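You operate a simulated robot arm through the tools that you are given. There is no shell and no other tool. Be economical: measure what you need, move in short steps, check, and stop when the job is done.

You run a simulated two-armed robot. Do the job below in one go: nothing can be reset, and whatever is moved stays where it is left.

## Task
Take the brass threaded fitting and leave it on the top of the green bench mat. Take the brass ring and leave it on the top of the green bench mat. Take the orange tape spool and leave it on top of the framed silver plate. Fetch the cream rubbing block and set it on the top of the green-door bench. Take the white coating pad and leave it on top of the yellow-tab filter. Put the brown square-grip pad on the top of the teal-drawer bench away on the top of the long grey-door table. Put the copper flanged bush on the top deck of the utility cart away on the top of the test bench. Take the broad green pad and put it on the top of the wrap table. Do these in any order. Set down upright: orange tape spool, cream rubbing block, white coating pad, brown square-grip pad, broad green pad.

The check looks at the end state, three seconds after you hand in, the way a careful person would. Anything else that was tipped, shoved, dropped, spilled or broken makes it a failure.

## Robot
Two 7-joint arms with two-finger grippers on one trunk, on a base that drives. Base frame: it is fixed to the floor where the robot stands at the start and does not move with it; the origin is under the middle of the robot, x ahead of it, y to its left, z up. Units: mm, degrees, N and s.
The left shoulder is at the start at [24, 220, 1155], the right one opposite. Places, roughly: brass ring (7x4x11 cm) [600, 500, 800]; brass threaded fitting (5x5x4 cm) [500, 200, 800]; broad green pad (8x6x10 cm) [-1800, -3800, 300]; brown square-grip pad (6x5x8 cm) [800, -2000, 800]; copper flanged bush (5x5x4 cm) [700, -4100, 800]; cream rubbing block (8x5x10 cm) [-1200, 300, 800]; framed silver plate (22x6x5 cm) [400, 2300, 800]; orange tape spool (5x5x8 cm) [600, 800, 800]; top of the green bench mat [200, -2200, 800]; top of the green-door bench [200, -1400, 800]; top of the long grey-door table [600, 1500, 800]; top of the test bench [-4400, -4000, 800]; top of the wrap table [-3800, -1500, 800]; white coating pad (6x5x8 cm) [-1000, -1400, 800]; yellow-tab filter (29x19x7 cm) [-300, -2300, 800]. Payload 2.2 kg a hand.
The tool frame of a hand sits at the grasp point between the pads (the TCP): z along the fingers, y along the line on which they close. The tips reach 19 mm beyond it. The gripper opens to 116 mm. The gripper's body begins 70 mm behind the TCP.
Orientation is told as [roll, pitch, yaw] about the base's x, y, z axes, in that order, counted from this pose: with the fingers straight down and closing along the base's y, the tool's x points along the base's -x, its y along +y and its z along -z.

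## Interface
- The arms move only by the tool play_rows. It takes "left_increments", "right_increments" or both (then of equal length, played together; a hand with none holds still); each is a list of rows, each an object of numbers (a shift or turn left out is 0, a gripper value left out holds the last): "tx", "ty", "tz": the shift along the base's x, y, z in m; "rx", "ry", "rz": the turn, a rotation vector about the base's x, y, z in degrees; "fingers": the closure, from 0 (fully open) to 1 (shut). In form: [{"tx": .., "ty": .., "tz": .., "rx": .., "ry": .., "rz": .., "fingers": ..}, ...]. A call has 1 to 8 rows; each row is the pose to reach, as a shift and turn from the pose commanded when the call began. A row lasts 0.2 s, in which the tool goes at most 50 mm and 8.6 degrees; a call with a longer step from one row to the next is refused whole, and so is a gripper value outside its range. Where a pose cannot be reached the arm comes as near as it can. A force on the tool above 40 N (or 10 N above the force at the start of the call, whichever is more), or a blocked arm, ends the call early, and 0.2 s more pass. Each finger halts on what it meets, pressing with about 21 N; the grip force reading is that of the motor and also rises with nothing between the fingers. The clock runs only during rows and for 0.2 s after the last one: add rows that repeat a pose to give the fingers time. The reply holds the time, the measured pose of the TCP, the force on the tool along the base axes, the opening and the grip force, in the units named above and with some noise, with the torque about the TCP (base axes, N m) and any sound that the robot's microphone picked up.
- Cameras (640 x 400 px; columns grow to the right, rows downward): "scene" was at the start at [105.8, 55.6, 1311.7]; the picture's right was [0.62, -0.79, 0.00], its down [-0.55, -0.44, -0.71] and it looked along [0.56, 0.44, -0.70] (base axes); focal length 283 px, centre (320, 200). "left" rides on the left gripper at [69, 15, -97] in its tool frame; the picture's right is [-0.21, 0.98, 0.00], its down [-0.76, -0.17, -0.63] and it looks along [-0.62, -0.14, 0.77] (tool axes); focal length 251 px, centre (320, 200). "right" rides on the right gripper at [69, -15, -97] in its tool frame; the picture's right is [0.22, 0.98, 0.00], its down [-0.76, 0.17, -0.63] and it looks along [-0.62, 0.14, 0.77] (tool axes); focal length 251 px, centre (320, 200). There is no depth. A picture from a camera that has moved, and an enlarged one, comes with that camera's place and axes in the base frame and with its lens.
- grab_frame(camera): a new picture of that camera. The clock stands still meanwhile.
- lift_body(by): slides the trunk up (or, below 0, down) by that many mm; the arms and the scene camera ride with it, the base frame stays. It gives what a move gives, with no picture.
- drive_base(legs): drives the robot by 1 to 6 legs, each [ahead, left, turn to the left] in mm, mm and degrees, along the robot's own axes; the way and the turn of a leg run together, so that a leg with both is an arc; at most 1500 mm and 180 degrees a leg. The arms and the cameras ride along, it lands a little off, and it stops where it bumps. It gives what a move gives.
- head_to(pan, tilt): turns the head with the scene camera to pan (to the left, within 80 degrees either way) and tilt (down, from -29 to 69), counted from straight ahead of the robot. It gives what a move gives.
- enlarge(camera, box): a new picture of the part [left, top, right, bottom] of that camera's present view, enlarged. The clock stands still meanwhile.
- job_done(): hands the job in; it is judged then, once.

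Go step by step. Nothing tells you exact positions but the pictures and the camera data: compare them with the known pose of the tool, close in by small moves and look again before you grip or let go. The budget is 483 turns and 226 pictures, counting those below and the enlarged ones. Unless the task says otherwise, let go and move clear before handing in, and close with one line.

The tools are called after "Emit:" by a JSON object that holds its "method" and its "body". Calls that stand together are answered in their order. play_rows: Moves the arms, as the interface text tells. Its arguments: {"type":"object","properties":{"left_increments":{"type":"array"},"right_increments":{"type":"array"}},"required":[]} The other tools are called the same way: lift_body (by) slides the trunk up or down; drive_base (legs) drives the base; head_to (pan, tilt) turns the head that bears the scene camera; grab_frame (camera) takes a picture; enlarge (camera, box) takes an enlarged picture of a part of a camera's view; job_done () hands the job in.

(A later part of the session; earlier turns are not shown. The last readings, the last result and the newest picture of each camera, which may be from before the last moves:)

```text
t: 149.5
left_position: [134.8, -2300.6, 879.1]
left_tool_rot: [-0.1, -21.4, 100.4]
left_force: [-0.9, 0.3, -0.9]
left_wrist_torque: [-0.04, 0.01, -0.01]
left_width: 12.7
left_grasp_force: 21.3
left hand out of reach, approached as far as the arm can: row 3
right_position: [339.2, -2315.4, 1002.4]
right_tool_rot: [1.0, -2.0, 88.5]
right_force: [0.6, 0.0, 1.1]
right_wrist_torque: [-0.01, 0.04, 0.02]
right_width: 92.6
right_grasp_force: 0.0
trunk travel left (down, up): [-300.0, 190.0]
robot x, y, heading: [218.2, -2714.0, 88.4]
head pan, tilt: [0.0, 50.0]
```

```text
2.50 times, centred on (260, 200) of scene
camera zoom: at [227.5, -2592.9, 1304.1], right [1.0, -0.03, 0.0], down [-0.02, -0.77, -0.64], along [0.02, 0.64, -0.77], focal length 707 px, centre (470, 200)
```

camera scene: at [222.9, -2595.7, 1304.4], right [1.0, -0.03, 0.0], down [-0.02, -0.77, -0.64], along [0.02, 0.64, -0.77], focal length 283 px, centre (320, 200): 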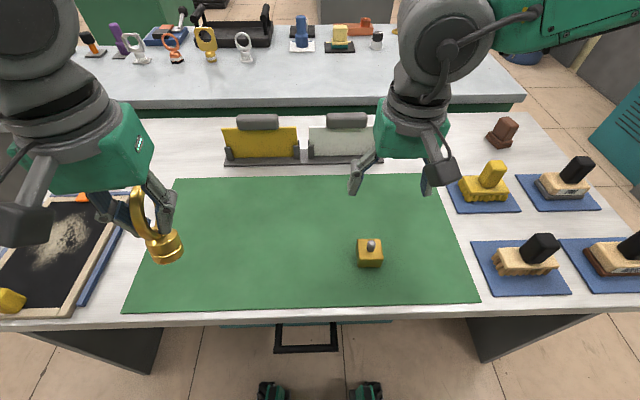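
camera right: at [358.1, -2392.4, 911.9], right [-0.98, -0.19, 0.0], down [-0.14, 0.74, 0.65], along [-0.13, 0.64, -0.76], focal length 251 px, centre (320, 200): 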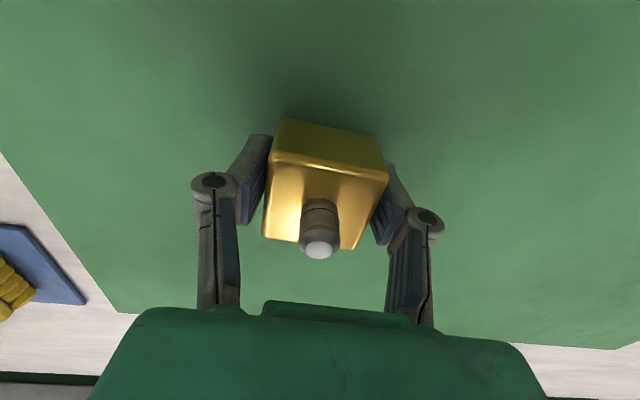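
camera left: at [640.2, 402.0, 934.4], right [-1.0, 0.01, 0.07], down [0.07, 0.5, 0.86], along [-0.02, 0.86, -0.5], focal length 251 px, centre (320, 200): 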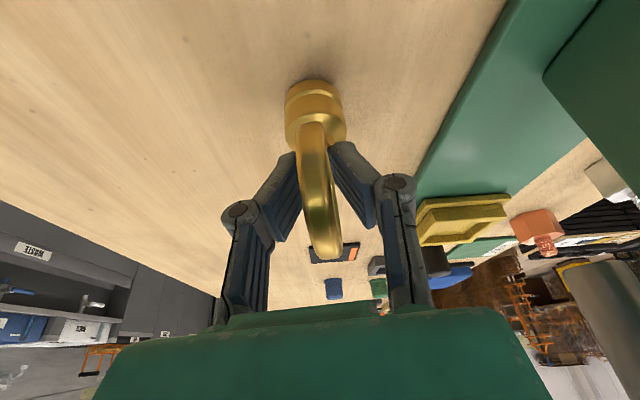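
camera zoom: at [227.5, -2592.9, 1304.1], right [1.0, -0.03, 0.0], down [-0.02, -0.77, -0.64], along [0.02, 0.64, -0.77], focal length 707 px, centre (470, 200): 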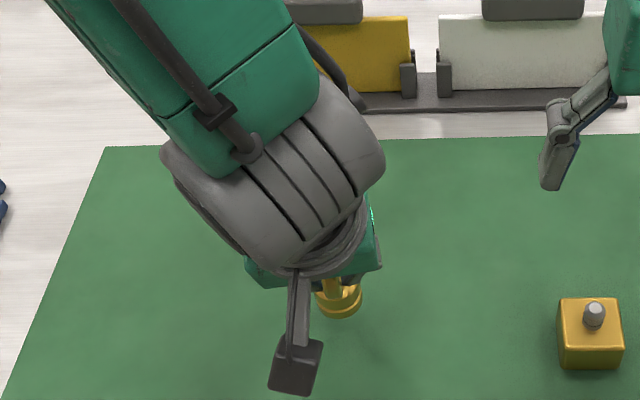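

Emit:
{"method": "play_rows", "body": {"left_increments": [{"tz": -0.01}, {"tz": -0.018}, {"tz": -0.024}, {"tz": -0.027}, {"tz": -0.03}, {"tz": -0.03}]}}

Emit:
{"method": "grab_frame", "body": {"camera": "left"}}

```text
t: 150.9
left_position: [129.4, -2304.9, 842.5]
left_tool_rot: [1.1, -21.6, 98.9]
left_force: [-5.8, -1.1, 16.0]
left_wrist_torque: [0.05, 0.1, 0.04]
left_width: 13.1
left_grasp_force: 21.1
right_position: [333.2, -2317.2, 1002.7]
right_tool_rot: [0.8, -2.1, 88.7]
right_force: [-0.3, 0.3, -0.1]
right_wrist_torque: [0.01, 0.08, 0.02]
right_width: 92.8
right_grasp_force: 0.1
trunk travel left (down, up): [-300.0, 190.0]
robot x, y, heading: [218.7, -2716.7, 88.2]
head pan, tilt: [0.0, 50.0]
```

```text
172 pictures are left
camera left: at [131.3, -2406.1, 908.6], right [-0.99, 0.04, 0.1], down [0.1, 0.5, 0.86], along [-0.02, 0.87, -0.5], focal length 251 px, centre (320, 200)
```

left: 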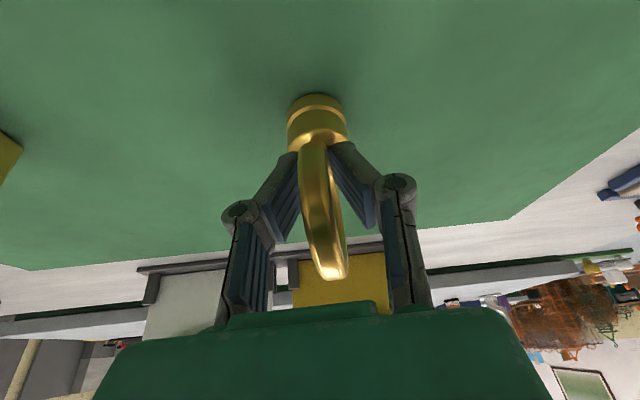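

In contact with the mat. Releasing and withdrawing along the tool axis.

Emit:
{"method": "play_rows", "body": {"left_increments": [{"tz": 0.001}, {"tz": 0.001, "fingers": 0.8}, {"tz": 0.001, "fingers": 0.6}, {"tz": 0.001, "fingers": 0.5}, {"tz": 0.04, "ty": -0.014}, {"tz": 0.085, "ty": -0.03}, {"tz": 0.13, "ty": -0.045}, {"tz": 0.17, "ty": -0.06}]}}

Emit:
{"method": "grab_frame", "body": {"camera": "scene"}}

```text
t: 152.7
left_position: [131.3, -2367.2, 1014.7]
left_tool_rot: [1.3, -21.5, 98.8]
left_force: [-0.4, -0.9, 0.1]
left_wrist_torque: [0.05, -0.01, 0.0]
left_width: 58.3
left_grasp_force: 0.0
right_position: [335.0, -2316.3, 1003.6]
right_tool_rot: [0.9, -2.2, 88.5]
right_force: [0.6, -0.3, 0.1]
right_wrist_torque: [0.0, 0.0, -0.05]
right_width: 92.7
right_grasp_force: 0.1
trunk travel left (down, up): [-300.0, 190.0]
robot x, y, heading: [220.0, -2713.1, 88.6]
head pan, tilt: [0.0, 50.0]
```

```text
171 pictures are left
camera scene: at [223.9, -2597.1, 1304.6], right [1.0, -0.03, 0.0], down [-0.02, -0.77, -0.64], along [0.02, 0.64, -0.77], focal length 283 px, centre (320, 200)
```

scene: 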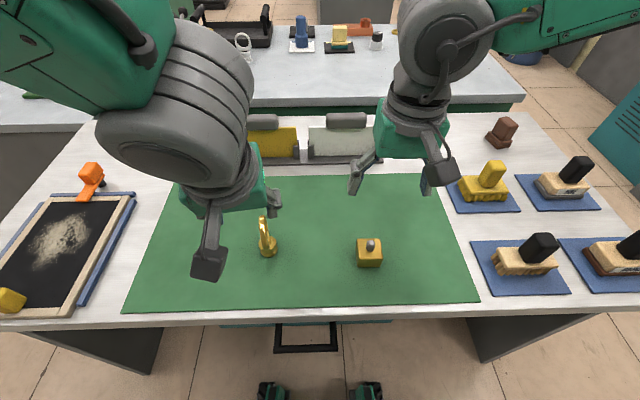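

Both brass parts are on the mat, the ring and the fitting. Next is the brown pad at about (773, -1931), taken from the bench's right end.

Emit:
{"method": "play_rows", "body": {"left_increments": [{"ty": -0.03, "rx": -6.5, "ry": -1.3, "tz": 0.02}, {"ty": -0.05, "rx": -13, "ry": -2.6, "tz": 0.04}, {"ty": -0.05, "rx": -19.6, "ry": -3.8, "tz": 0.05, "fingers": 0.3}], "right_increments": [{"ty": -0.03, "tz": 0.02}, {"ty": -0.06, "tz": 0.04}, {"ty": -0.09, "tz": 0.06}]}}

Emit:
{"method": "drive_base", "body": {"legs": [[-250, 0, 0], [0, 0, -88.5], [1130, 0, 0], [0, 0, 90], [880, 0, 0], [0, 0, 90]]}}

Emit:
{"method": "head_to", "body": {"pan": 0, "tilt": 45}}

Emit:
{"method": "grab_frame", "body": {"camera": "scene"}}

```text
t: 153.5
left_position: [129.2, -2415.9, 1061.8]
left_tool_rot: [0.5, -1.2, 99.0]
left_force: [0.1, 0.1, 0.0]
left_wrist_torque: [-0.04, 0.01, -0.01]
left_width: 81.3
left_grasp_force: 0.1
right_position: [333.0, -2404.1, 1062.8]
right_tool_rot: [0.7, -1.9, 88.5]
right_force: [-1.2, 0.2, 0.0]
right_wrist_torque: [-0.03, -0.01, 0.02]
right_width: 92.9
right_grasp_force: 0.0
trunk travel left (down, up): [-300.0, 190.0]
robot x, y, heading: [221.7, -2713.3, 88.1]
head pan, tilt: [0.0, 50.0]
```

```text
t: 176.4
left_position: [1062.8, -2222.2, 1061.1]
left_tool_rot: [0.5, -1.4, -170.2]
left_force: [-0.3, 0.0, 0.6]
left_wrist_torque: [0.01, 0.02, 0.02]
left_width: 81.2
left_grasp_force: 0.1
right_position: [1050.6, -2017.4, 1062.7]
right_tool_rot: [0.9, -1.9, 179.2]
right_force: [-0.4, -0.4, -1.1]
right_wrist_torque: [-0.02, 0.04, 0.0]
right_width: 92.8
right_grasp_force: 0.0
trunk travel left (down, up): [-300.0, 190.0]
robot x, y, heading: [1361.7, -2131.4, 179.1]
head pan, tilt: [0.0, 50.0]
```

```text
t: 177.0
left_position: [1065.9, -2222.4, 1063.2]
left_tool_rot: [0.5, -1.5, -170.2]
left_force: [-0.1, -0.6, -0.2]
left_wrist_torque: [0.01, 0.01, 0.05]
left_width: 81.3
left_grasp_force: 0.1
right_position: [1052.4, -2016.7, 1063.0]
right_tool_rot: [0.9, -2.1, 179.2]
right_force: [0.2, 0.1, 0.1]
right_wrist_torque: [0.02, -0.01, 0.02]
right_width: 92.9
right_grasp_force: 0.1
trunk travel left (down, up): [-300.0, 190.0]
robot x, y, heading: [1357.5, -2126.5, 178.8]
head pan, tilt: [0.0, 45.0]
```

```text
170 pictures are left
camera scene: at [1235.6, -2125.6, 1311.2], right [0.02, 1.0, 0.0], down [0.71, -0.01, -0.7], along [-0.7, 0.01, -0.71], focal length 283 px, centre (320, 200)
```

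scene: 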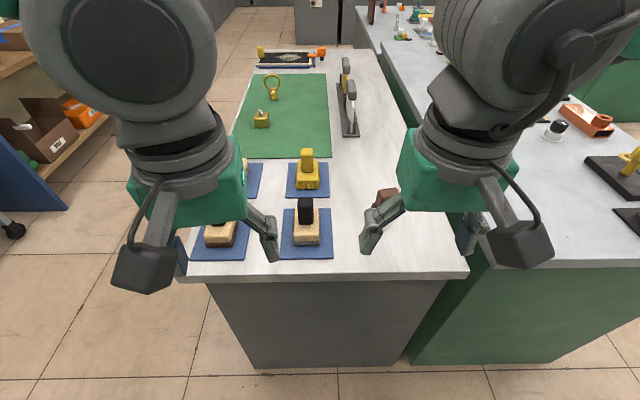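

The brown pad is just beyond the right hand. I'll move ahead 160 mm.

Emit:
{"method": "drive_base", "body": {"legs": [[160, 0, 1]]}}

Emit:
{"method": "grab_frame", "body": {"camera": "right"}}

Emit:
{"method": "enlarge", "body": {"camera": "scene", "box": [270, 120, 510, 300]}}

```text
t: 178.4
left_position: [906.5, -2225.0, 1062.5]
left_tool_rot: [0.6, -1.4, -169.3]
left_force: [-0.1, 0.6, -0.3]
left_wrist_torque: [-0.01, -0.05, 0.02]
left_width: 81.1
left_grasp_force: 0.0
right_position: [890.4, -2020.6, 1062.0]
right_tool_rot: [1.0, -2.1, -179.7]
right_force: [0.0, 0.4, -0.1]
right_wrist_torque: [0.0, -0.02, -0.01]
right_width: 92.8
right_grasp_force: 0.1
trunk travel left (down, up): [-300.0, 190.0]
robot x, y, heading: [1201.8, -2124.9, 180.0]
head pan, tilt: [0.0, 45.0]
```

```text
169 pictures are left
camera right: at [961.9, -2005.6, 1155.0], right [0.22, -0.98, 0.01], down [-0.73, -0.16, 0.66], along [-0.65, -0.15, -0.75], focal length 251 px, centre (320, 200)
```

right: 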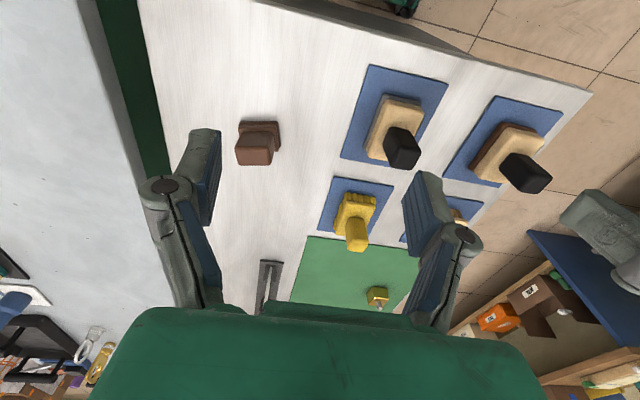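

```text
2.22 times, centred on (390, 210) of scene
camera zoom: at [1075.7, -2126.0, 1311.3], right [0.0, 1.0, 0.0], down [0.71, 0.0, -0.71], along [-0.71, 0.0, -0.71], focal length 628 px, centre (164, 178)
```

zoom: 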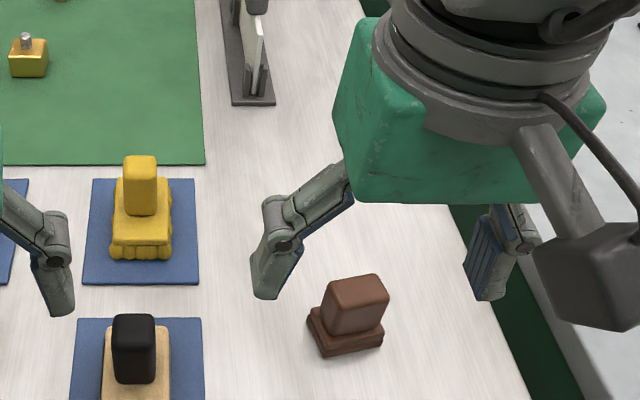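

The brown pad sits at about (751, -1952), turned roughly 11°. I'll bring the right hand above it with that turn.

Emit:
{"method": "play_rows", "body": {"right_increments": [{"tx": -0.035, "ty": 0.017, "rz": 5}, {"tx": -0.07, "ty": 0.034, "rz": 11, "tz": -0.03}, {"tx": -0.105, "ty": 0.051, "rz": 11, "tz": -0.06}, {"tx": -0.138, "ty": 0.068, "rz": 11, "tz": -0.09}, {"tx": -0.138, "ty": 0.068, "rz": 11, "tz": -0.13}, {"tx": -0.138, "ty": 0.068, "rz": 11, "tz": -0.13}]}}

Emit:
{"method": "grab_frame", "body": {"camera": "right"}}

Emit:
{"method": "enlarge", "body": {"camera": "scene", "box": [270, 120, 510, 300]}}

```text
t: 179.8
left_position: [908.4, -2224.7, 1062.7]
left_tool_rot: [0.4, -1.7, -169.4]
left_force: [0.1, -0.4, 0.2]
left_wrist_torque: [0.0, -0.02, -0.01]
left_width: 81.4
left_grasp_force: 0.1
right_position: [753.6, -1952.6, 932.6]
right_tool_rot: [0.9, -2.3, -168.8]
right_force: [-0.3, 0.3, 0.5]
right_wrist_torque: [-0.02, 0.01, 0.0]
right_width: 92.7
right_grasp_force: 0.0
trunk travel left (down, up): [-300.0, 190.0]
robot x, y, heading: [1199.7, -2126.1, 179.9]
head pan, tilt: [0.0, 45.0]
```

```text
167 pictures are left
camera right: at [821.0, -1923.8, 1024.1], right [0.4, -0.92, 0.01], down [-0.69, -0.3, 0.66], along [-0.61, -0.27, -0.75], focal length 251 px, centre (320, 200)
```

right: 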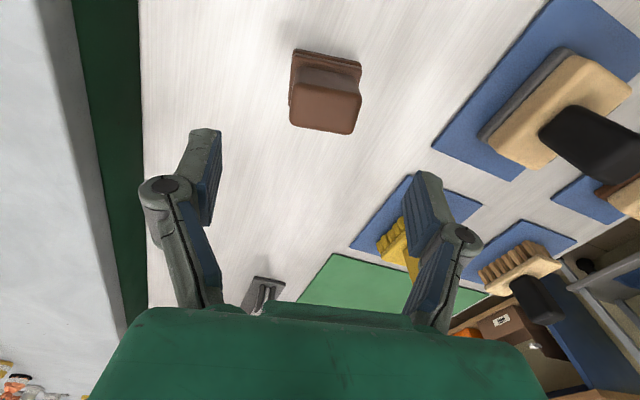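

```text
2.22 times, centred on (390, 210) of scene
camera zoom: at [1074.7, -2125.9, 1311.3], right [0.0, 1.0, 0.0], down [0.71, 0.0, -0.71], along [-0.71, 0.0, -0.71], focal length 628 px, centre (164, 178)
```

zoom: 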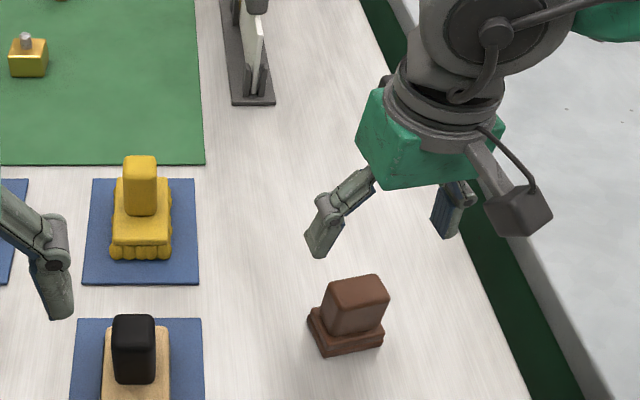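

Emit:
{"method": "play_rows", "body": {"right_increments": [{"tx": 0.004, "ty": -0.001, "tz": -0.03, "fingers": 0.1}, {"tx": 0.004, "ty": -0.001, "tz": -0.06}, {"tx": 0.004, "ty": -0.001, "tz": -0.06}]}}

Emit:
{"method": "grab_frame", "body": {"camera": "right"}}

```text
t: 180.6
left_position: [906.3, -2223.5, 1063.7]
left_tool_rot: [0.6, -1.6, -169.4]
left_force: [0.6, -0.1, 0.8]
left_wrist_torque: [-0.04, 0.0, -0.04]
left_width: 81.1
left_grasp_force: 0.0
right_position: [758.9, -1952.7, 873.1]
right_tool_rot: [1.0, -2.3, -168.8]
right_force: [-0.5, -0.5, 0.1]
right_wrist_torque: [0.01, -0.03, -0.03]
right_width: 104.4
right_grasp_force: 0.0
trunk travel left (down, up): [-300.0, 190.0]
robot x, y, heading: [1195.5, -2127.5, 180.1]
head pan, tilt: [0.0, 45.0]
```

```text
165 pictures are left
camera right: at [826.2, -1924.3, 964.5], right [0.4, -0.92, 0.01], down [-0.69, -0.29, 0.66], along [-0.61, -0.27, -0.75], focal length 251 px, centre (320, 200)
```

right: 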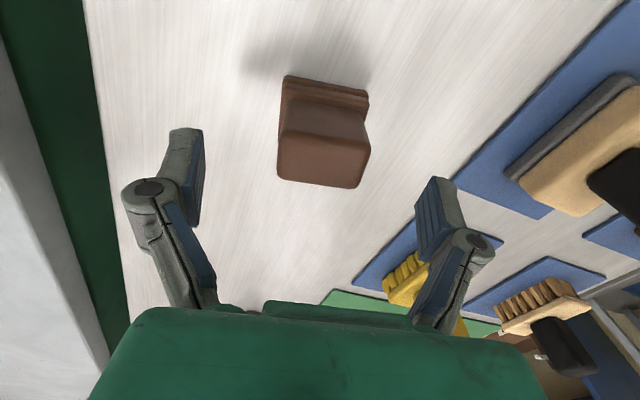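

Emit:
{"method": "play_rows", "body": {"right_increments": [{"ty": -0.002, "tz": -0.02}, {"ty": -0.002, "tz": -0.04}, {"ty": -0.002, "tz": -0.04}, {"ty": -0.002, "tz": -0.04, "fingers": 0.4}, {"ty": -0.002, "tz": -0.04, "fingers": 0.9}, {"ty": -0.002, "tz": -0.04, "fingers": 0.9}, {"ty": -0.002, "tz": -0.04, "fingers": 0.9}]}}

Emit:
{"method": "grab_frame", "body": {"camera": "right"}}

```text
t: 182.2
left_position: [906.9, -2225.6, 1063.3]
left_tool_rot: [0.5, -1.6, -169.3]
left_force: [-0.2, 0.5, 0.1]
left_wrist_torque: [0.01, 0.02, -0.03]
left_width: 81.0
left_grasp_force: 0.1
right_position: [759.2, -1957.0, 831.3]
right_tool_rot: [0.9, -2.2, -168.8]
right_force: [0.1, 0.1, 0.1]
right_wrist_torque: [0.01, 0.01, -0.01]
right_width: 49.8
right_grasp_force: 21.4
trunk travel left (down, up): [-300.0, 190.0]
robot x, y, heading: [1196.9, -2125.7, 180.1]
head pan, tilt: [0.0, 45.0]
```

```text
164 pictures are left
camera right: at [826.4, -1926.5, 924.6], right [0.4, -0.92, 0.01], down [-0.69, -0.29, 0.66], along [-0.61, -0.27, -0.75], focal length 251 px, centre (320, 200)
```

right: 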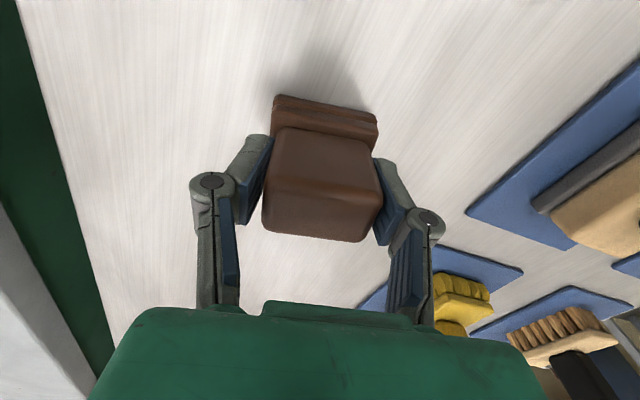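

Gripped at 50 mm. I'll lift, retract and drive around to the long table's right end.

Emit:
{"method": "play_rows", "body": {"right_increments": [{"tz": 0.03}, {"tz": 0.07}, {"tz": 0.11}, {"tz": 0.15}, {"tx": 0.03, "tz": 0.19}, {"tx": 0.07, "tz": 0.22}, {"tx": 0.11, "tz": 0.23}, {"tx": 0.14, "ty": -0.02, "tz": 0.23}]}}

Emit:
{"method": "drive_base", "body": {"legs": [[-160, 0, 0], [0, 0, -90], [1490, 0, 0], [0, 0, 90], [810, 0, 0], [0, 0, -90]]}}

Emit:
{"method": "head_to", "body": {"pan": 0, "tilt": 40}}

Emit:
{"method": "grab_frame", "body": {"camera": "scene"}}

```text
t: 184.0
left_position: [908.4, -2225.8, 1063.6]
left_tool_rot: [0.4, -1.7, -169.3]
left_force: [0.0, 0.2, -1.0]
left_wrist_torque: [-0.01, 0.01, 0.01]
left_width: 81.2
left_grasp_force: 0.1
right_position: [897.3, -1977.2, 1061.9]
right_tool_rot: [0.8, -2.2, -168.9]
right_force: [0.9, -0.5, -0.8]
right_wrist_torque: [-0.02, 0.02, 0.01]
right_width: 50.0
right_grasp_force: 21.2
trunk travel left (down, up): [-300.0, 190.0]
robot x, y, heading: [1197.4, -2127.8, 179.9]
head pan, tilt: [0.0, 45.0]
```

```text
t: 208.1
left_position: [521.6, -297.5, 1062.4]
left_tool_rot: [0.6, -1.6, 98.3]
left_force: [-0.1, 0.1, 0.4]
left_wrist_torque: [0.0, 0.02, 0.01]
left_width: 81.4
left_grasp_force: 0.0
right_position: [769.1, -298.6, 1062.2]
right_tool_rot: [0.9, -2.2, 98.9]
right_force: [-0.5, -0.2, -1.6]
right_wrist_torque: [0.01, 0.04, -0.04]
right_width: 49.8
right_grasp_force: 21.2
trunk travel left (down, up): [-300.0, 190.0]
robot x, y, heading: [604.2, -592.9, 87.5]
head pan, tilt: [0.0, 45.0]
```

```text
t: 208.8
left_position: [521.3, -299.5, 1064.2]
left_tool_rot: [0.5, -1.7, 98.5]
left_force: [-0.2, -0.5, 0.0]
left_wrist_torque: [0.02, 0.0, 0.02]
left_width: 81.1
left_grasp_force: 0.1
right_position: [768.9, -300.4, 1061.9]
right_tool_rot: [1.0, -2.3, 99.0]
right_force: [-0.4, -1.1, -1.2]
right_wrist_torque: [-0.01, 0.03, 0.03]
right_width: 49.6
right_grasp_force: 20.7
trunk travel left (down, up): [-300.0, 190.0]
robot x, y, heading: [604.3, -592.6, 87.4]
head pan, tilt: [0.0, 40.0]
```

```text
163 pictures are left
camera scene: at [612.3, -466.6, 1318.4], right [1.0, -0.04, 0.0], down [-0.03, -0.64, -0.76], along [0.03, 0.76, -0.65], focal length 283 px, centre (320, 200)
```

scene: 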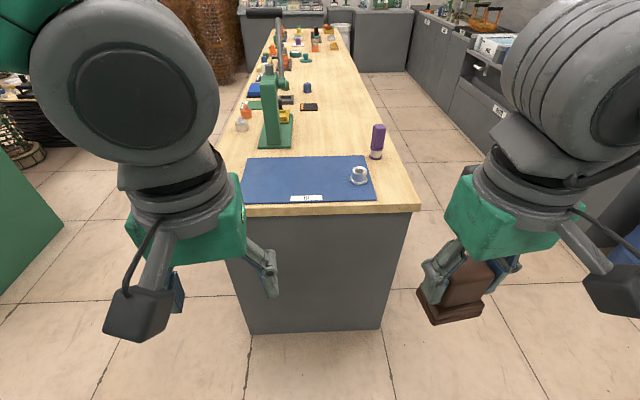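

There is bare wood behind the blue mat at about (715, 440), clear of the press and the purple item. I'll approach the table end.

Emit:
{"method": "drive_base", "body": {"legs": [[300, 40, 2.5], [172, 0, 0]]}}

Emit:
{"method": "play_rows", "body": {"right_increments": [{"tx": -0.0, "ty": 0.04}, {"tx": -0.01, "ty": 0.08}, {"tx": -0.02, "ty": 0.12}, {"tx": -0.03, "ty": 0.16}, {"tx": -0.03, "ty": 0.2}]}}

Emit:
{"method": "grab_frame", "body": {"camera": "scene"}}

```text
t: 211.9
left_position: [467.5, 163.1, 1065.3]
left_tool_rot: [0.4, -1.4, 101.2]
left_force: [-0.4, 0.4, -0.8]
left_wrist_torque: [-0.08, -0.03, 0.0]
left_width: 81.5
left_grasp_force: 0.1
right_position: [714.4, 175.5, 1064.4]
right_tool_rot: [1.0, -2.2, 101.5]
right_force: [-0.1, 0.2, -0.2]
right_wrist_torque: [-0.04, -0.03, 0.01]
right_width: 49.9
right_grasp_force: 20.9
trunk travel left (down, up): [-300.0, 190.0]
robot x, y, heading: [575.4, -128.5, 90.5]
head pan, tilt: [0.0, 40.0]
```

```text
t: 213.1
left_position: [467.6, 160.3, 1063.1]
left_tool_rot: [0.4, -1.6, 101.1]
left_force: [0.5, 1.0, -1.0]
left_wrist_torque: [-0.01, 0.01, 0.01]
left_width: 81.0
left_grasp_force: 0.0
right_position: [687.8, 373.6, 1065.5]
right_tool_rot: [0.9, -2.4, 101.6]
right_force: [0.3, 0.4, -1.8]
right_wrist_torque: [-0.03, -0.01, -0.01]
right_width: 49.7
right_grasp_force: 21.3
trunk travel left (down, up): [-300.0, 190.0]
robot x, y, heading: [569.9, -130.0, 90.4]
head pan, tilt: [0.0, 40.0]
```

```text
162 pictures are left
camera scene: at [564.4, -3.8, 1321.1], right [1.0, 0.01, 0.0], down [0.01, -0.65, -0.76], along [0.0, 0.76, -0.65], focal length 283 px, centre (320, 200)
```

scene: 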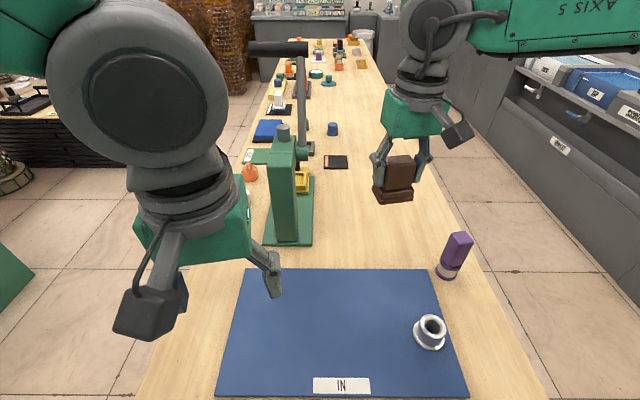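

Emit:
{"method": "play_rows", "body": {"right_increments": [{"ty": 0.03, "tz": -0.03}, {"ty": 0.06, "tz": -0.06}, {"ty": 0.072, "tz": -0.1}, {"ty": 0.072, "tz": -0.14}, {"ty": 0.072, "tz": -0.17}, {"ty": 0.072, "tz": -0.185}, {"ty": 0.072, "tz": -0.185}]}}

Emit:
{"method": "enlarge", "body": {"camera": "scene", "box": [270, 80, 510, 290]}}

```text
t: 214.7
left_position: [468.9, 159.1, 1064.5]
left_tool_rot: [0.4, -1.7, 101.1]
left_force: [0.3, -0.1, -0.1]
left_wrist_torque: [0.03, 0.0, -0.02]
left_width: 81.3
left_grasp_force: 0.1
right_position: [687.0, 442.9, 876.9]
right_tool_rot: [0.9, -2.4, 101.5]
right_force: [-0.2, -0.3, -1.7]
right_wrist_torque: [0.01, 0.0, -0.02]
right_width: 49.8
right_grasp_force: 20.9
trunk travel left (down, up): [-300.0, 190.0]
robot x, y, heading: [571.3, -133.0, 90.5]
head pan, tilt: [0.0, 40.0]
```

```text
1.90 times, centred on (390, 185) of scene
camera zoom: at [564.3, -4.8, 1321.3], right [1.0, 0.01, 0.0], down [0.01, -0.64, -0.76], along [0.0, 0.76, -0.64], focal length 539 px, centre (187, 229)
```

zoom: 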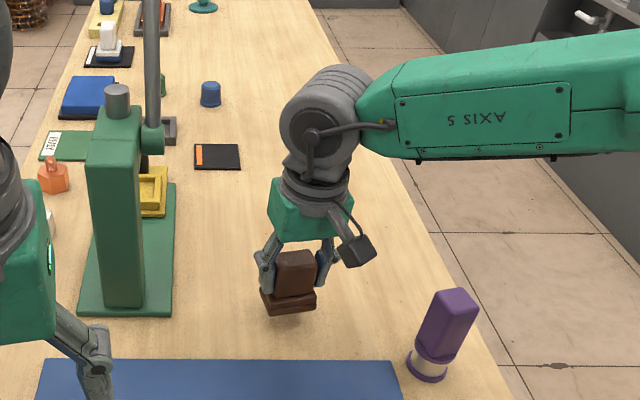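

Clear ground below. Lowering in small guarded steps to contact.

Emit:
{"method": "play_rows", "body": {"right_increments": [{"tz": -0.01}, {"tz": -0.016}, {"tz": -0.02}, {"tz": -0.024}, {"tz": -0.027}, {"tz": -0.027}]}}

```text
t: 216.1
left_position: [468.6, 158.2, 1063.9]
left_tool_rot: [0.4, -1.7, 101.2]
left_force: [-0.2, -0.2, -0.4]
left_wrist_torque: [-0.02, 0.03, 0.03]
left_width: 81.3
left_grasp_force: 0.1
right_position: [686.1, 442.6, 852.3]
right_tool_rot: [0.9, -2.4, 101.5]
right_force: [1.5, -1.5, 9.2]
right_wrist_torque: [-0.25, -0.2, 0.03]
right_width: 49.7
right_grasp_force: 21.3
trunk travel left (down, up): [-300.0, 190.0]
robot x, y, heading: [571.4, -130.1, 90.3]
head pan, tilt: [0.0, 40.0]
```

Emit:
{"method": "play_rows", "body": {"right_increments": [{"tz": 0.0}, {"fingers": 0.45}, {"fingers": 0.3}, {"fingers": 0.2}, {"tz": 0.04}, {"tz": 0.09}, {"tz": 0.14}, {"tz": 0.19}]}}

Emit:
{"method": "enlarge", "body": {"camera": "scene", "box": [270, 80, 510, 290]}}

```text
t: 217.9
left_position: [469.2, 158.2, 1063.8]
left_tool_rot: [0.4, -1.6, 101.1]
left_force: [-0.3, 0.4, 1.0]
left_wrist_torque: [0.02, 0.02, 0.01]
left_width: 81.2
left_grasp_force: 0.2
right_position: [687.7, 444.0, 1041.6]
right_tool_rot: [0.9, -2.3, 101.7]
right_force: [-0.1, 0.1, -0.6]
right_wrist_torque: [0.02, 0.02, 0.03]
right_width: 92.7
right_grasp_force: 0.2
trunk travel left (down, up): [-300.0, 190.0]
robot x, y, heading: [572.6, -132.5, 90.5]
head pan, tilt: [0.0, 40.0]
```

```text
1.90 times, centred on (390, 185) of scene
camera zoom: at [564.1, -6.1, 1321.4], right [1.0, 0.01, 0.0], down [0.01, -0.64, -0.77], along [0.0, 0.77, -0.64], focal length 539 px, centre (187, 229)
```

zoom: 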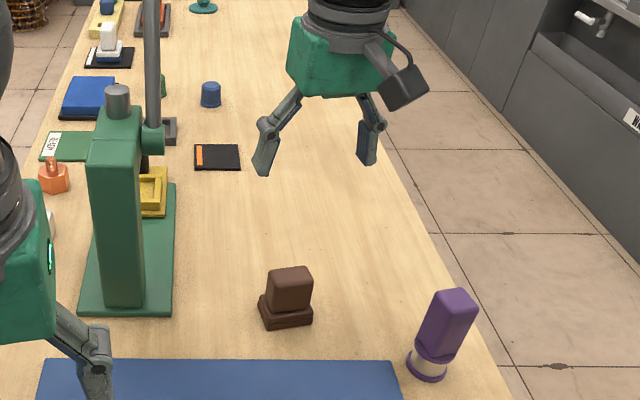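

The brown pad stands upright on the long table. Next is the cream block near (-1200, 300): back out, turn to face -x, drive ahead and look.

Emit:
{"method": "play_rows", "body": {"right_increments": [{"ty": -0.04, "tz": 0.02}, {"ty": -0.08, "tz": 0.02}, {"ty": -0.12, "tz": 0.02}, {"ty": -0.16, "tz": 0.02}, {"ty": -0.2, "tz": 0.02}, {"ty": -0.24, "tz": 0.02}, {"ty": -0.26, "tz": 0.02}]}}

Emit:
{"method": "drive_base", "body": {"legs": [[-400, 0, 0], [0, 0, 90], [450, 0, 0]]}}

Emit:
{"method": "head_to", "body": {"pan": -15, "tilt": 20}}

Emit:
{"method": "grab_frame", "body": {"camera": "scene"}}

Emit:
{"method": "head_to", "body": {"pan": 35, "tilt": 20}}

Emit:
{"method": "grab_frame", "body": {"camera": "scene"}}

```text
t: 219.5
left_position: [469.0, 157.6, 1065.2]
left_tool_rot: [0.4, -1.6, 101.2]
left_force: [0.9, 0.3, -0.7]
left_wrist_torque: [-0.02, 0.01, -0.01]
left_width: 81.4
left_grasp_force: 0.0
right_position: [686.3, 185.5, 1061.1]
right_tool_rot: [1.0, -2.3, 101.5]
right_force: [-0.2, -0.1, -0.5]
right_wrist_torque: [0.0, -0.01, -0.03]
right_width: 93.0
right_grasp_force: 0.2
trunk travel left (down, up): [-300.0, 190.0]
robot x, y, heading: [574.5, -132.4, 90.3]
head pan, tilt: [0.0, 40.0]
```

```text
t: 228.2
left_position: [-160.8, -643.8, 1061.5]
left_tool_rot: [0.5, -1.7, -167.9]
left_force: [-0.2, 0.0, 0.8]
left_wrist_torque: [0.04, -0.01, -0.02]
left_width: 81.1
left_grasp_force: 0.0
right_position: [-191.5, -426.6, 1058.0]
right_tool_rot: [1.0, -2.3, -167.4]
right_force: [0.1, 0.0, 0.4]
right_wrist_torque: [0.01, -0.01, 0.01]
right_width: 93.1
right_grasp_force: 0.0
trunk travel left (down, up): [-300.0, 190.0]
robot x, y, heading: [130.3, -538.1, -178.6]
head pan, tilt: [0.0, 40.0]
```

```text
t: 229.0
left_position: [-158.7, -643.7, 1063.4]
left_tool_rot: [0.6, -1.8, -167.9]
left_force: [-0.2, 0.0, 1.3]
left_wrist_torque: [0.0, 0.0, 0.02]
left_width: 81.3
left_grasp_force: 0.0
right_position: [-187.2, -426.4, 1059.6]
right_tool_rot: [0.9, -2.4, -167.4]
right_force: [0.0, 0.4, 0.2]
right_wrist_torque: [-0.01, 0.0, 0.01]
right_width: 93.0
right_grasp_force: 0.1
trunk travel left (down, up): [-300.0, 190.0]
robot x, y, heading: [131.4, -536.1, -178.4]
head pan, tilt: [-15.0, 20.0]
```

```text
159 pictures are left
camera scene: at [-6.4, -517.9, 1349.8], right [0.23, 0.97, 0.0], down [0.34, -0.08, -0.94], along [-0.91, 0.22, -0.35], focal length 283 px, centre (320, 200)
```

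scene: 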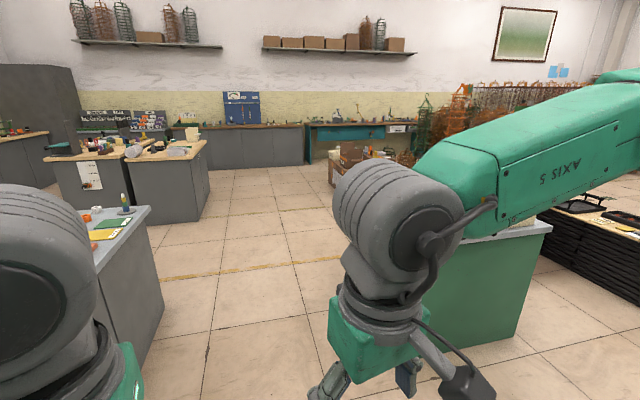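

```text
t: 230.2
left_position: [-159.1, -643.5, 1062.3]
left_tool_rot: [0.5, -1.8, -168.0]
left_force: [0.5, -0.7, -0.5]
left_wrist_torque: [0.0, 0.02, 0.0]
left_width: 81.2
left_grasp_force: 0.0
right_position: [-188.4, -427.1, 1059.5]
right_tool_rot: [1.0, -2.4, -167.5]
right_force: [-0.2, -0.3, 0.7]
right_wrist_torque: [-0.01, -0.03, -0.02]
right_width: 92.8
right_grasp_force: 0.0
trunk travel left (down, up): [-300.0, 190.0]
robot x, y, heading: [128.0, -537.2, -178.5]
head pan, tilt: [35.0, 20.0]
```

```text
158 pictures are left
camera scene: at [8.9, -595.0, 1349.9], right [-0.59, 0.81, 0.0], down [0.28, 0.2, -0.94], along [-0.76, -0.56, -0.34], focal length 283 px, centre (320, 200)
```

scene: 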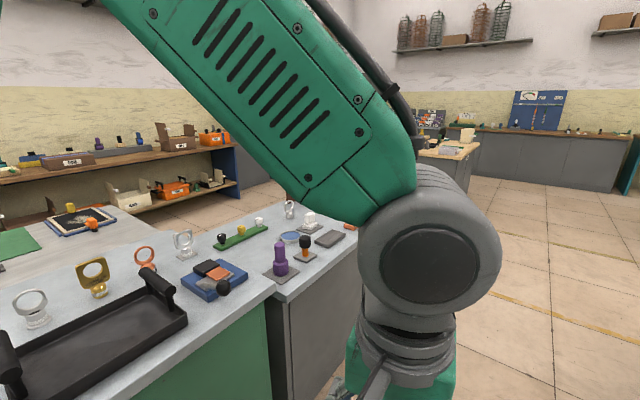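

The white coating pad is on the grey bench near (-914, -1344), and the cream block's green cabinet is hidden behind my arm. I'll drive to its east side and look.

Emit:
{"method": "drive_base", "body": {"legs": [[300, 0, -1.5], [0, 0, -90], [840, 0, 0], [0, 0, 90]]}}

Emit:
{"method": "head_to", "body": {"pan": 0, "tilt": 30}}

Emit:
{"method": "grab_frame", "body": {"camera": "scene"}}

```text
t: 243.9
left_position: [-486.3, 188.5, 1063.1]
left_tool_rot: [0.4, -1.7, -167.2]
left_force: [-0.6, 0.2, 0.9]
left_wrist_torque: [0.03, 0.03, -0.03]
left_width: 81.0
left_grasp_force: 0.0
right_position: [-517.9, 405.7, 1060.2]
right_tool_rot: [1.0, -2.4, -166.8]
right_force: [0.2, 0.7, 0.7]
right_wrist_torque: [-0.05, 0.06, -0.02]
right_width: 92.8
right_grasp_force: 0.0
trunk travel left (down, up): [-300.0, 190.0]
robot x, y, heading: [-199.2, 296.2, -177.8]
head pan, tilt: [35.0, 20.0]
```

```text
t: 244.9
left_position: [-484.4, 188.8, 1064.2]
left_tool_rot: [0.6, -1.9, -167.3]
left_force: [0.0, 0.4, 0.1]
left_wrist_torque: [0.03, -0.05, 0.01]
left_width: 81.5
left_grasp_force: 0.1
right_position: [-516.1, 405.8, 1058.8]
right_tool_rot: [1.0, -2.5, -166.8]
right_force: [0.5, -1.1, 0.1]
right_wrist_torque: [0.0, 0.0, 0.0]
right_width: 92.8
right_grasp_force: 0.0
trunk travel left (down, up): [-300.0, 190.0]
robot x, y, heading: [-200.1, 294.9, -177.9]
head pan, tilt: [0.0, 30.0]
```

```text
157 pictures are left
camera scene: at [-335.0, 292.4, 1333.8], right [-0.04, 1.0, 0.0], down [0.5, 0.02, -0.86], along [-0.86, -0.03, -0.5], focal length 283 px, centre (320, 200)
```

scene: 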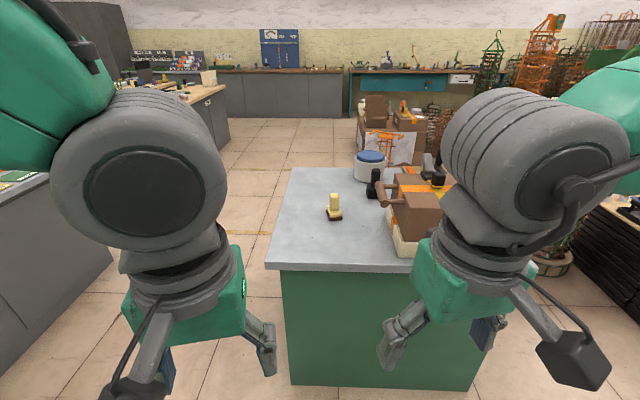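

The cream block stands at about (-1138, 316) on the green cabinet. I'll drive ahead to the cabinet edge (x≈-890).

Emit:
{"method": "drive_base", "body": {"legs": [[430, 0, -2]]}}

Emit:
{"method": "head_to", "body": {"pan": 0, "tilt": 45}}

Emit:
{"method": "grab_frame", "body": {"camera": "scene"}}

```text
t: 247.5
left_position: [-917.9, 195.6, 1063.2]
left_tool_rot: [0.5, -1.8, -169.7]
left_force: [-0.8, 0.1, 0.1]
left_wrist_torque: [-0.01, -0.01, -0.02]
left_width: 81.1
left_grasp_force: 0.0
right_position: [-941.1, 413.2, 1059.4]
right_tool_rot: [1.0, -2.5, -169.2]
right_force: [-0.1, 0.1, 0.2]
right_wrist_torque: [0.02, 0.0, -0.01]
right_width: 92.9
right_grasp_force: 0.1
trunk travel left (down, up): [-300.0, 190.0]
robot x, y, heading: [-631.1, 290.7, 179.3]
head pan, tilt: [0.0, 30.0]
```

```text
t: 248.3
left_position: [-915.7, 195.0, 1063.0]
left_tool_rot: [0.6, -2.0, -169.7]
left_force: [-0.8, 0.0, -0.5]
left_wrist_torque: [0.03, 0.02, 0.0]
left_width: 81.1
left_grasp_force: 0.2
right_position: [-938.9, 413.7, 1060.5]
right_tool_rot: [1.0, -2.7, -169.1]
right_force: [0.2, 0.2, 0.2]
right_wrist_torque: [0.0, 0.04, -0.02]
right_width: 93.0
right_grasp_force: 0.1
trunk travel left (down, up): [-300.0, 190.0]
robot x, y, heading: [-631.9, 289.7, 180.0]
head pan, tilt: [0.0, 45.0]
```

```text
156 pictures are left
camera scene: at [-755.4, 291.8, 1311.3], right [0.01, 1.0, 0.0], down [0.71, -0.01, -0.71], along [-0.71, 0.0, -0.71], focal length 283 px, centre (320, 200)
```

scene: 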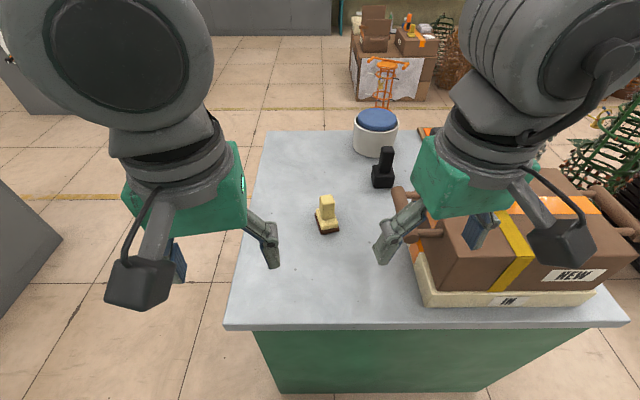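

Comparing the two views, the cabinet top looks lower (about 740), with the block near (-1220, 309). I'll move 95 mm ahead and look with the wrist camera.

Emit:
{"method": "drive_base", "body": {"legs": [[95, 0, 0]]}}

Emit:
{"method": "play_rows", "body": {"left_increments": [{"tx": -0.03, "ty": 0.03, "tz": -0.01}, {"tx": -0.06, "ty": 0.06, "tz": -0.03}, {"tx": -0.09, "ty": 0.08, "tz": -0.06}, {"tx": -0.12, "ty": 0.1, "tz": -0.09}, {"tx": -0.15, "ty": 0.11, "tz": -0.1}, {"tx": -0.16, "ty": 0.112, "tz": -0.11}]}}

Emit:
{"method": "grab_frame", "body": {"camera": "left"}}

Emit:
{"method": "grab_frame", "body": {"camera": "scene"}}

```text
t: 249.4
left_position: [-1013.5, 197.4, 1064.1]
left_tool_rot: [0.7, -1.8, -169.6]
left_force: [-0.4, 0.8, -0.2]
left_wrist_torque: [-0.03, -0.11, 0.03]
left_width: 81.1
left_grasp_force: 0.0
right_position: [-1036.1, 414.2, 1060.4]
right_tool_rot: [1.1, -2.5, -169.2]
right_force: [-0.4, 0.5, 0.4]
right_wrist_torque: [0.0, -0.04, 0.01]
right_width: 92.8
right_grasp_force: 0.0
trunk travel left (down, up): [-300.0, 190.0]
robot x, y, heading: [-723.5, 290.4, 179.4]
head pan, tilt: [0.0, 45.0]
```

```text
t: 251.0
left_position: [-1188.8, 303.2, 990.3]
left_tool_rot: [-4.4, -1.9, -165.6]
left_force: [-0.1, 0.5, -0.4]
left_wrist_torque: [-0.04, -0.02, 0.0]
left_width: 81.3
left_grasp_force: 0.2
right_position: [-1027.6, 422.9, 1060.8]
right_tool_rot: [1.5, -2.8, -169.4]
right_force: [-0.6, 0.9, 0.2]
right_wrist_torque: [-0.02, 0.05, -0.02]
right_width: 92.9
right_grasp_force: 0.0
trunk travel left (down, up): [-300.0, 190.0]
robot x, y, heading: [-723.9, 290.8, 179.5]
head pan, tilt: [0.0, 45.0]
stopped in row 6 (left hand): the arm was blocked; the commanded pose is now the measured one
```

```text
155 pictures are left
camera left: at [-1114.6, 300.2, 1082.7], right [0.03, -1.0, -0.07], down [-0.74, -0.07, 0.67], along [-0.67, 0.03, -0.74], focal length 251 px, centre (320, 200)
```

left: 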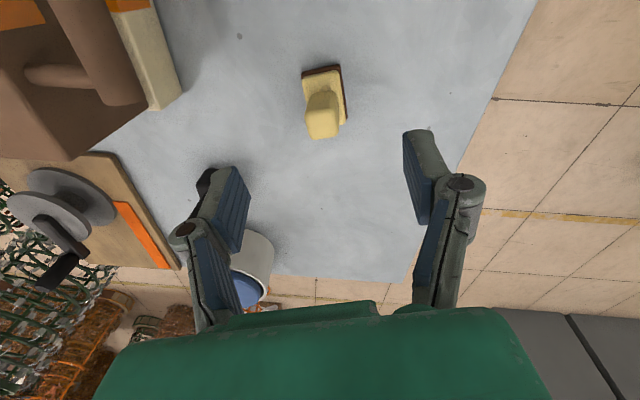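

```text
154 pictures are left
camera scene: at [-847.8, 289.7, 1311.9], right [0.01, 1.0, 0.0], down [0.71, 0.0, -0.71], along [-0.71, 0.01, -0.71], focal length 283 px, centre (320, 200)
```

scene: 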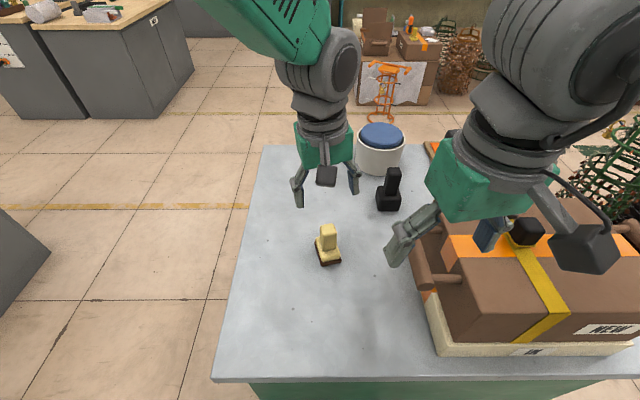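

Emit:
{"method": "enlarge", "body": {"camera": "left", "box": [250, 40, 410, 160]}}

Emit:
{"method": "enlarge", "body": {"camera": "scene", "box": [270, 190, 390, 290]}}

```text
3.33 times, centred on (330, 100) of left
camera zoom: at [-1114.6, 300.2, 1082.7], right [0.03, -1.0, -0.07], down [-0.74, -0.07, 0.67], along [-0.67, 0.03, -0.74], focal length 838 px, centre (287, 533)
```

zoom: 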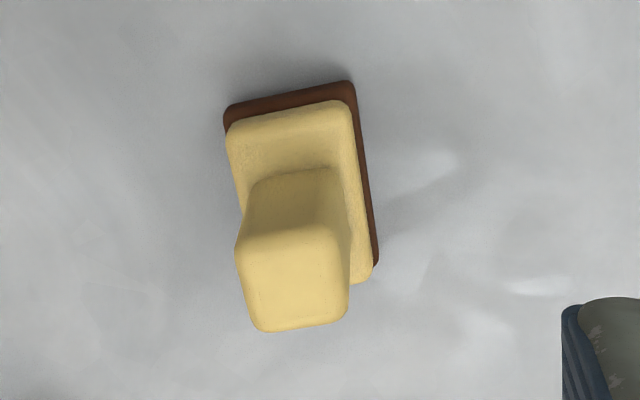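

```text
4.00 times, centred on (330, 240) of scene
camera zoom: at [-847.8, 289.7, 1311.9], right [0.01, 1.0, 0.0], down [0.71, 0.0, -0.71], along [-0.71, 0.01, -0.71], focal length 1131 px, centre (280, 40)
```

zoom: 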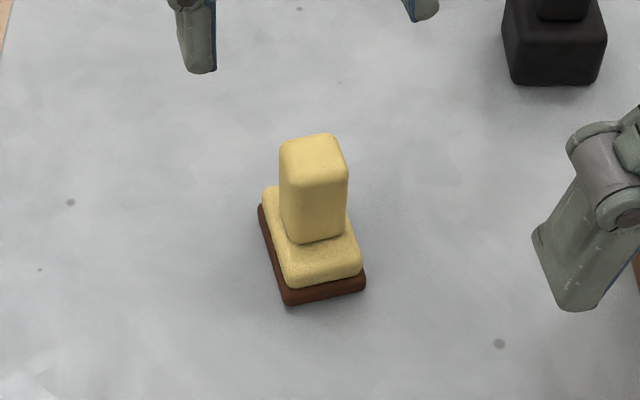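

The block's grip is at about (-1233, 313) with its top near 838, turned about 10°. I'll straighten the left hand and move above it.

Emit:
{"method": "play_rows", "body": {"left_increments": [{"tx": -0.015, "ty": 0.003, "rx": -1.9, "ry": -1.5, "rz": -2, "tz": -0.02}, {"tx": -0.03, "ty": 0.006, "rx": -3.8, "ry": -2.9, "rz": -4, "tz": -0.05}, {"tx": -0.044, "ty": 0.01, "rx": -3.8, "ry": -2.9, "rz": -4, "tz": -0.08}, {"tx": -0.044, "ty": 0.01, "rx": -3.8, "ry": -2.9, "rz": -4, "tz": -0.1}, {"tx": -0.044, "ty": 0.01, "rx": -3.8, "ry": -2.9, "rz": -4, "tz": -0.1}]}}

Emit:
{"method": "grab_frame", "body": {"camera": "left"}}

```text
t: 252.2
left_position: [-1239.9, 308.9, 894.9]
left_tool_rot: [-1.0, 0.1, -168.7]
left_force: [0.8, 0.6, 0.4]
left_wrist_torque: [0.0, -0.02, -0.01]
left_width: 81.3
left_grasp_force: 0.0
right_position: [-1029.1, 421.0, 1060.3]
right_tool_rot: [1.2, -2.9, -169.3]
right_force: [0.2, -0.1, 0.1]
right_wrist_torque: [-0.02, 0.03, 0.0]
right_width: 92.8
right_grasp_force: 0.0
trunk travel left (down, up): [-300.0, 190.0]
robot x, y, heading: [-724.6, 290.7, 179.5]
head pan, tilt: [0.0, 45.0]
```

```text
151 pictures are left
camera left: at [-1170.0, 305.7, 992.4], right [-0.02, -1.0, -0.02], down [-0.77, 0.0, 0.63], along [-0.63, 0.03, -0.77], focal length 251 px, centre (320, 200)
```

left: 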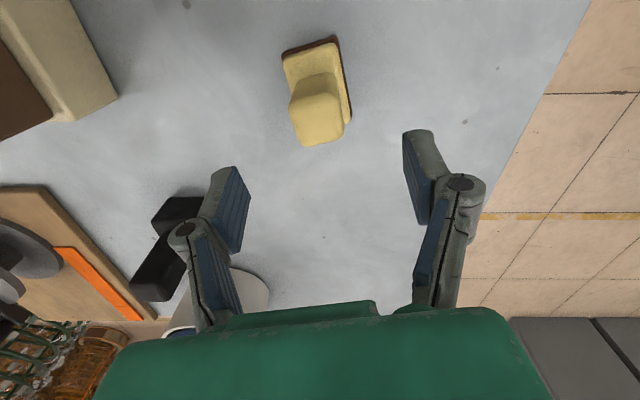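

Emit:
{"method": "play_rows", "body": {"left_increments": [{"tx": 0.007, "ty": 0.003, "tz": -0.025}, {"tx": 0.007, "ty": 0.003, "tz": -0.05}, {"tx": 0.007, "ty": 0.003, "tz": -0.078}, {"tx": 0.007, "ty": 0.003, "tz": -0.078}]}}

Emit:
{"method": "grab_frame", "body": {"camera": "left"}}

```text
t: 253.2
left_position: [-1225.2, 316.5, 809.2]
left_tool_rot: [0.2, -0.2, -170.2]
left_force: [0.8, 0.5, -1.1]
left_wrist_torque: [-0.01, 0.01, -0.01]
left_width: 81.2
left_grasp_force: 0.1
right_position: [-1029.8, 420.0, 1062.4]
right_tool_rot: [1.3, -3.0, -169.3]
right_force: [-0.1, 0.6, 0.5]
right_wrist_torque: [0.02, 0.0, 0.01]
right_width: 92.8
right_grasp_force: 0.0
trunk travel left (down, up): [-300.0, 190.0]
robot x, y, heading: [-724.2, 292.0, 179.8]
head pan, tilt: [0.0, 45.0]
```

```text
150 pictures are left
camera left: at [-1155.5, 314.6, 905.7], right [-0.04, -1.0, 0.01], down [-0.77, 0.04, 0.63], along [-0.63, 0.02, -0.77], focal length 251 px, centre (320, 200)
```

left: 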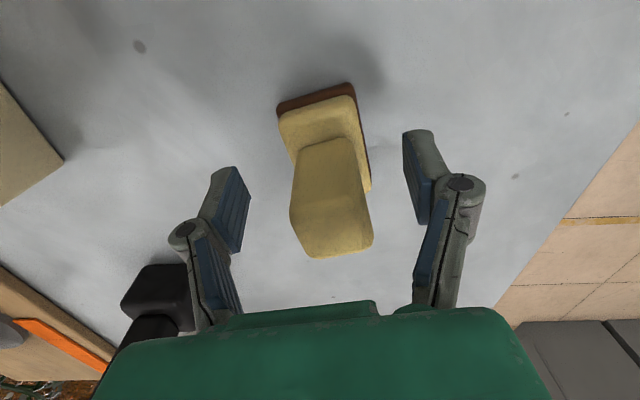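

Emit:
{"method": "play_rows", "body": {"left_increments": [{"fingers": 0.5}, {"fingers": 0.7}, {"fingers": 0.95}, {"fingers": 0.95}, {"fingers": 0.95}]}}

Emit:
{"method": "play_rows", "body": {"left_increments": [{"tz": 0.02}, {"tz": 0.06}, {"tz": 0.1}, {"tz": 0.14}, {"tz": 0.18}, {"tz": 0.21}]}}

Emit:
{"method": "grab_frame", "body": {"camera": "scene"}}

```text
t: 254.4
left_position: [-1226.7, 318.6, 810.3]
left_tool_rot: [0.1, -0.2, -170.1]
left_force: [0.2, 0.2, -0.8]
left_wrist_torque: [0.01, 0.0, 0.01]
left_width: 34.3
left_grasp_force: 21.0
right_position: [-1029.6, 420.7, 1060.9]
right_tool_rot: [1.2, -2.8, -169.4]
right_force: [0.5, 0.3, 0.4]
right_wrist_torque: [0.02, 0.02, -0.01]
right_width: 92.7
right_grasp_force: 0.0
trunk travel left (down, up): [-300.0, 190.0]
robot x, y, heading: [-727.4, 290.0, 179.7]
head pan, tilt: [0.0, 45.0]
```

```text
t: 255.6
left_position: [-1194.8, 307.1, 905.3]
left_tool_rot: [1.3, 10.0, -167.7]
left_force: [0.2, 0.3, -1.5]
left_wrist_torque: [0.0, -0.03, 0.0]
left_width: 34.7
left_grasp_force: 21.1
right_position: [-1025.7, 425.2, 1061.4]
right_tool_rot: [1.5, -3.0, -169.4]
right_force: [-0.7, 0.0, 1.1]
right_wrist_torque: [-0.02, 0.03, -0.02]
right_width: 92.8
right_grasp_force: 0.0
trunk travel left (down, up): [-300.0, 190.0]
robot x, y, heading: [-722.3, 291.9, 179.7]
head pan, tilt: [0.0, 45.0]
stopped in row 6 (left hand): the arm was blocked; the commanded pose is now the measured one
```

```text
149 pictures are left
camera scene: at [-848.5, 290.0, 1311.8], right [0.01, 1.0, 0.0], down [0.71, 0.0, -0.7], along [-0.7, 0.01, -0.71], focal length 283 px, centre (320, 200)
```

scene: 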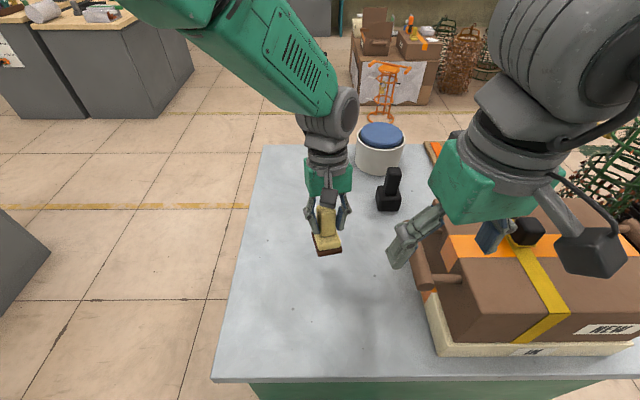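

The block is held, but the arm is jammed crossing in front of the body. I'll move it to its own side, then straighten and lift.

Emit:
{"method": "play_rows", "body": {"left_increments": [{"ty": -0.03, "tz": 0.005}, {"ty": -0.06, "tz": 0.01}, {"ty": -0.09, "tz": 0.02}, {"ty": -0.12, "tz": 0.04}]}}

Emit:
{"method": "play_rows", "body": {"left_increments": [{"tz": 0.03, "rx": -0.7, "ry": 3.3, "rz": 0}, {"tz": 0.06, "rx": -1.4, "ry": 6.6}, {"tz": 0.09, "rx": -2.1, "ry": 9.8}, {"tz": 0.11, "rx": -2.1, "ry": 9.8}]}}

```text
t: 256.6
left_position: [-1192.7, 187.6, 947.3]
left_tool_rot: [1.4, 9.7, -168.5]
left_force: [0.4, -0.5, -1.7]
left_wrist_torque: [0.04, -0.01, 0.04]
left_width: 34.5
left_grasp_force: 21.1
right_position: [-1026.2, 422.7, 1061.6]
right_tool_rot: [1.4, -3.0, -169.2]
right_force: [0.2, -0.9, 0.3]
right_wrist_torque: [-0.04, -0.01, 0.02]
right_width: 92.7
right_grasp_force: 0.0
trunk travel left (down, up): [-300.0, 190.0]
robot x, y, heading: [-723.1, 291.4, 179.4]
head pan, tilt: [0.0, 45.0]
```

```text
t: 257.6
left_position: [-1193.8, 188.4, 1058.2]
left_tool_rot: [1.4, -0.4, -168.3]
left_force: [-0.1, 0.0, -1.8]
left_wrist_torque: [-0.01, -0.02, 0.02]
left_width: 34.5
left_grasp_force: 21.1
right_position: [-1027.3, 423.6, 1061.0]
right_tool_rot: [1.4, -3.0, -169.2]
right_force: [0.5, 0.4, -0.7]
right_wrist_torque: [0.0, -0.02, -0.04]
right_width: 92.7
right_grasp_force: 0.1
trunk travel left (down, up): [-300.0, 190.0]
robot x, y, heading: [-726.7, 293.9, 179.8]
head pan, tilt: [0.0, 45.0]
```

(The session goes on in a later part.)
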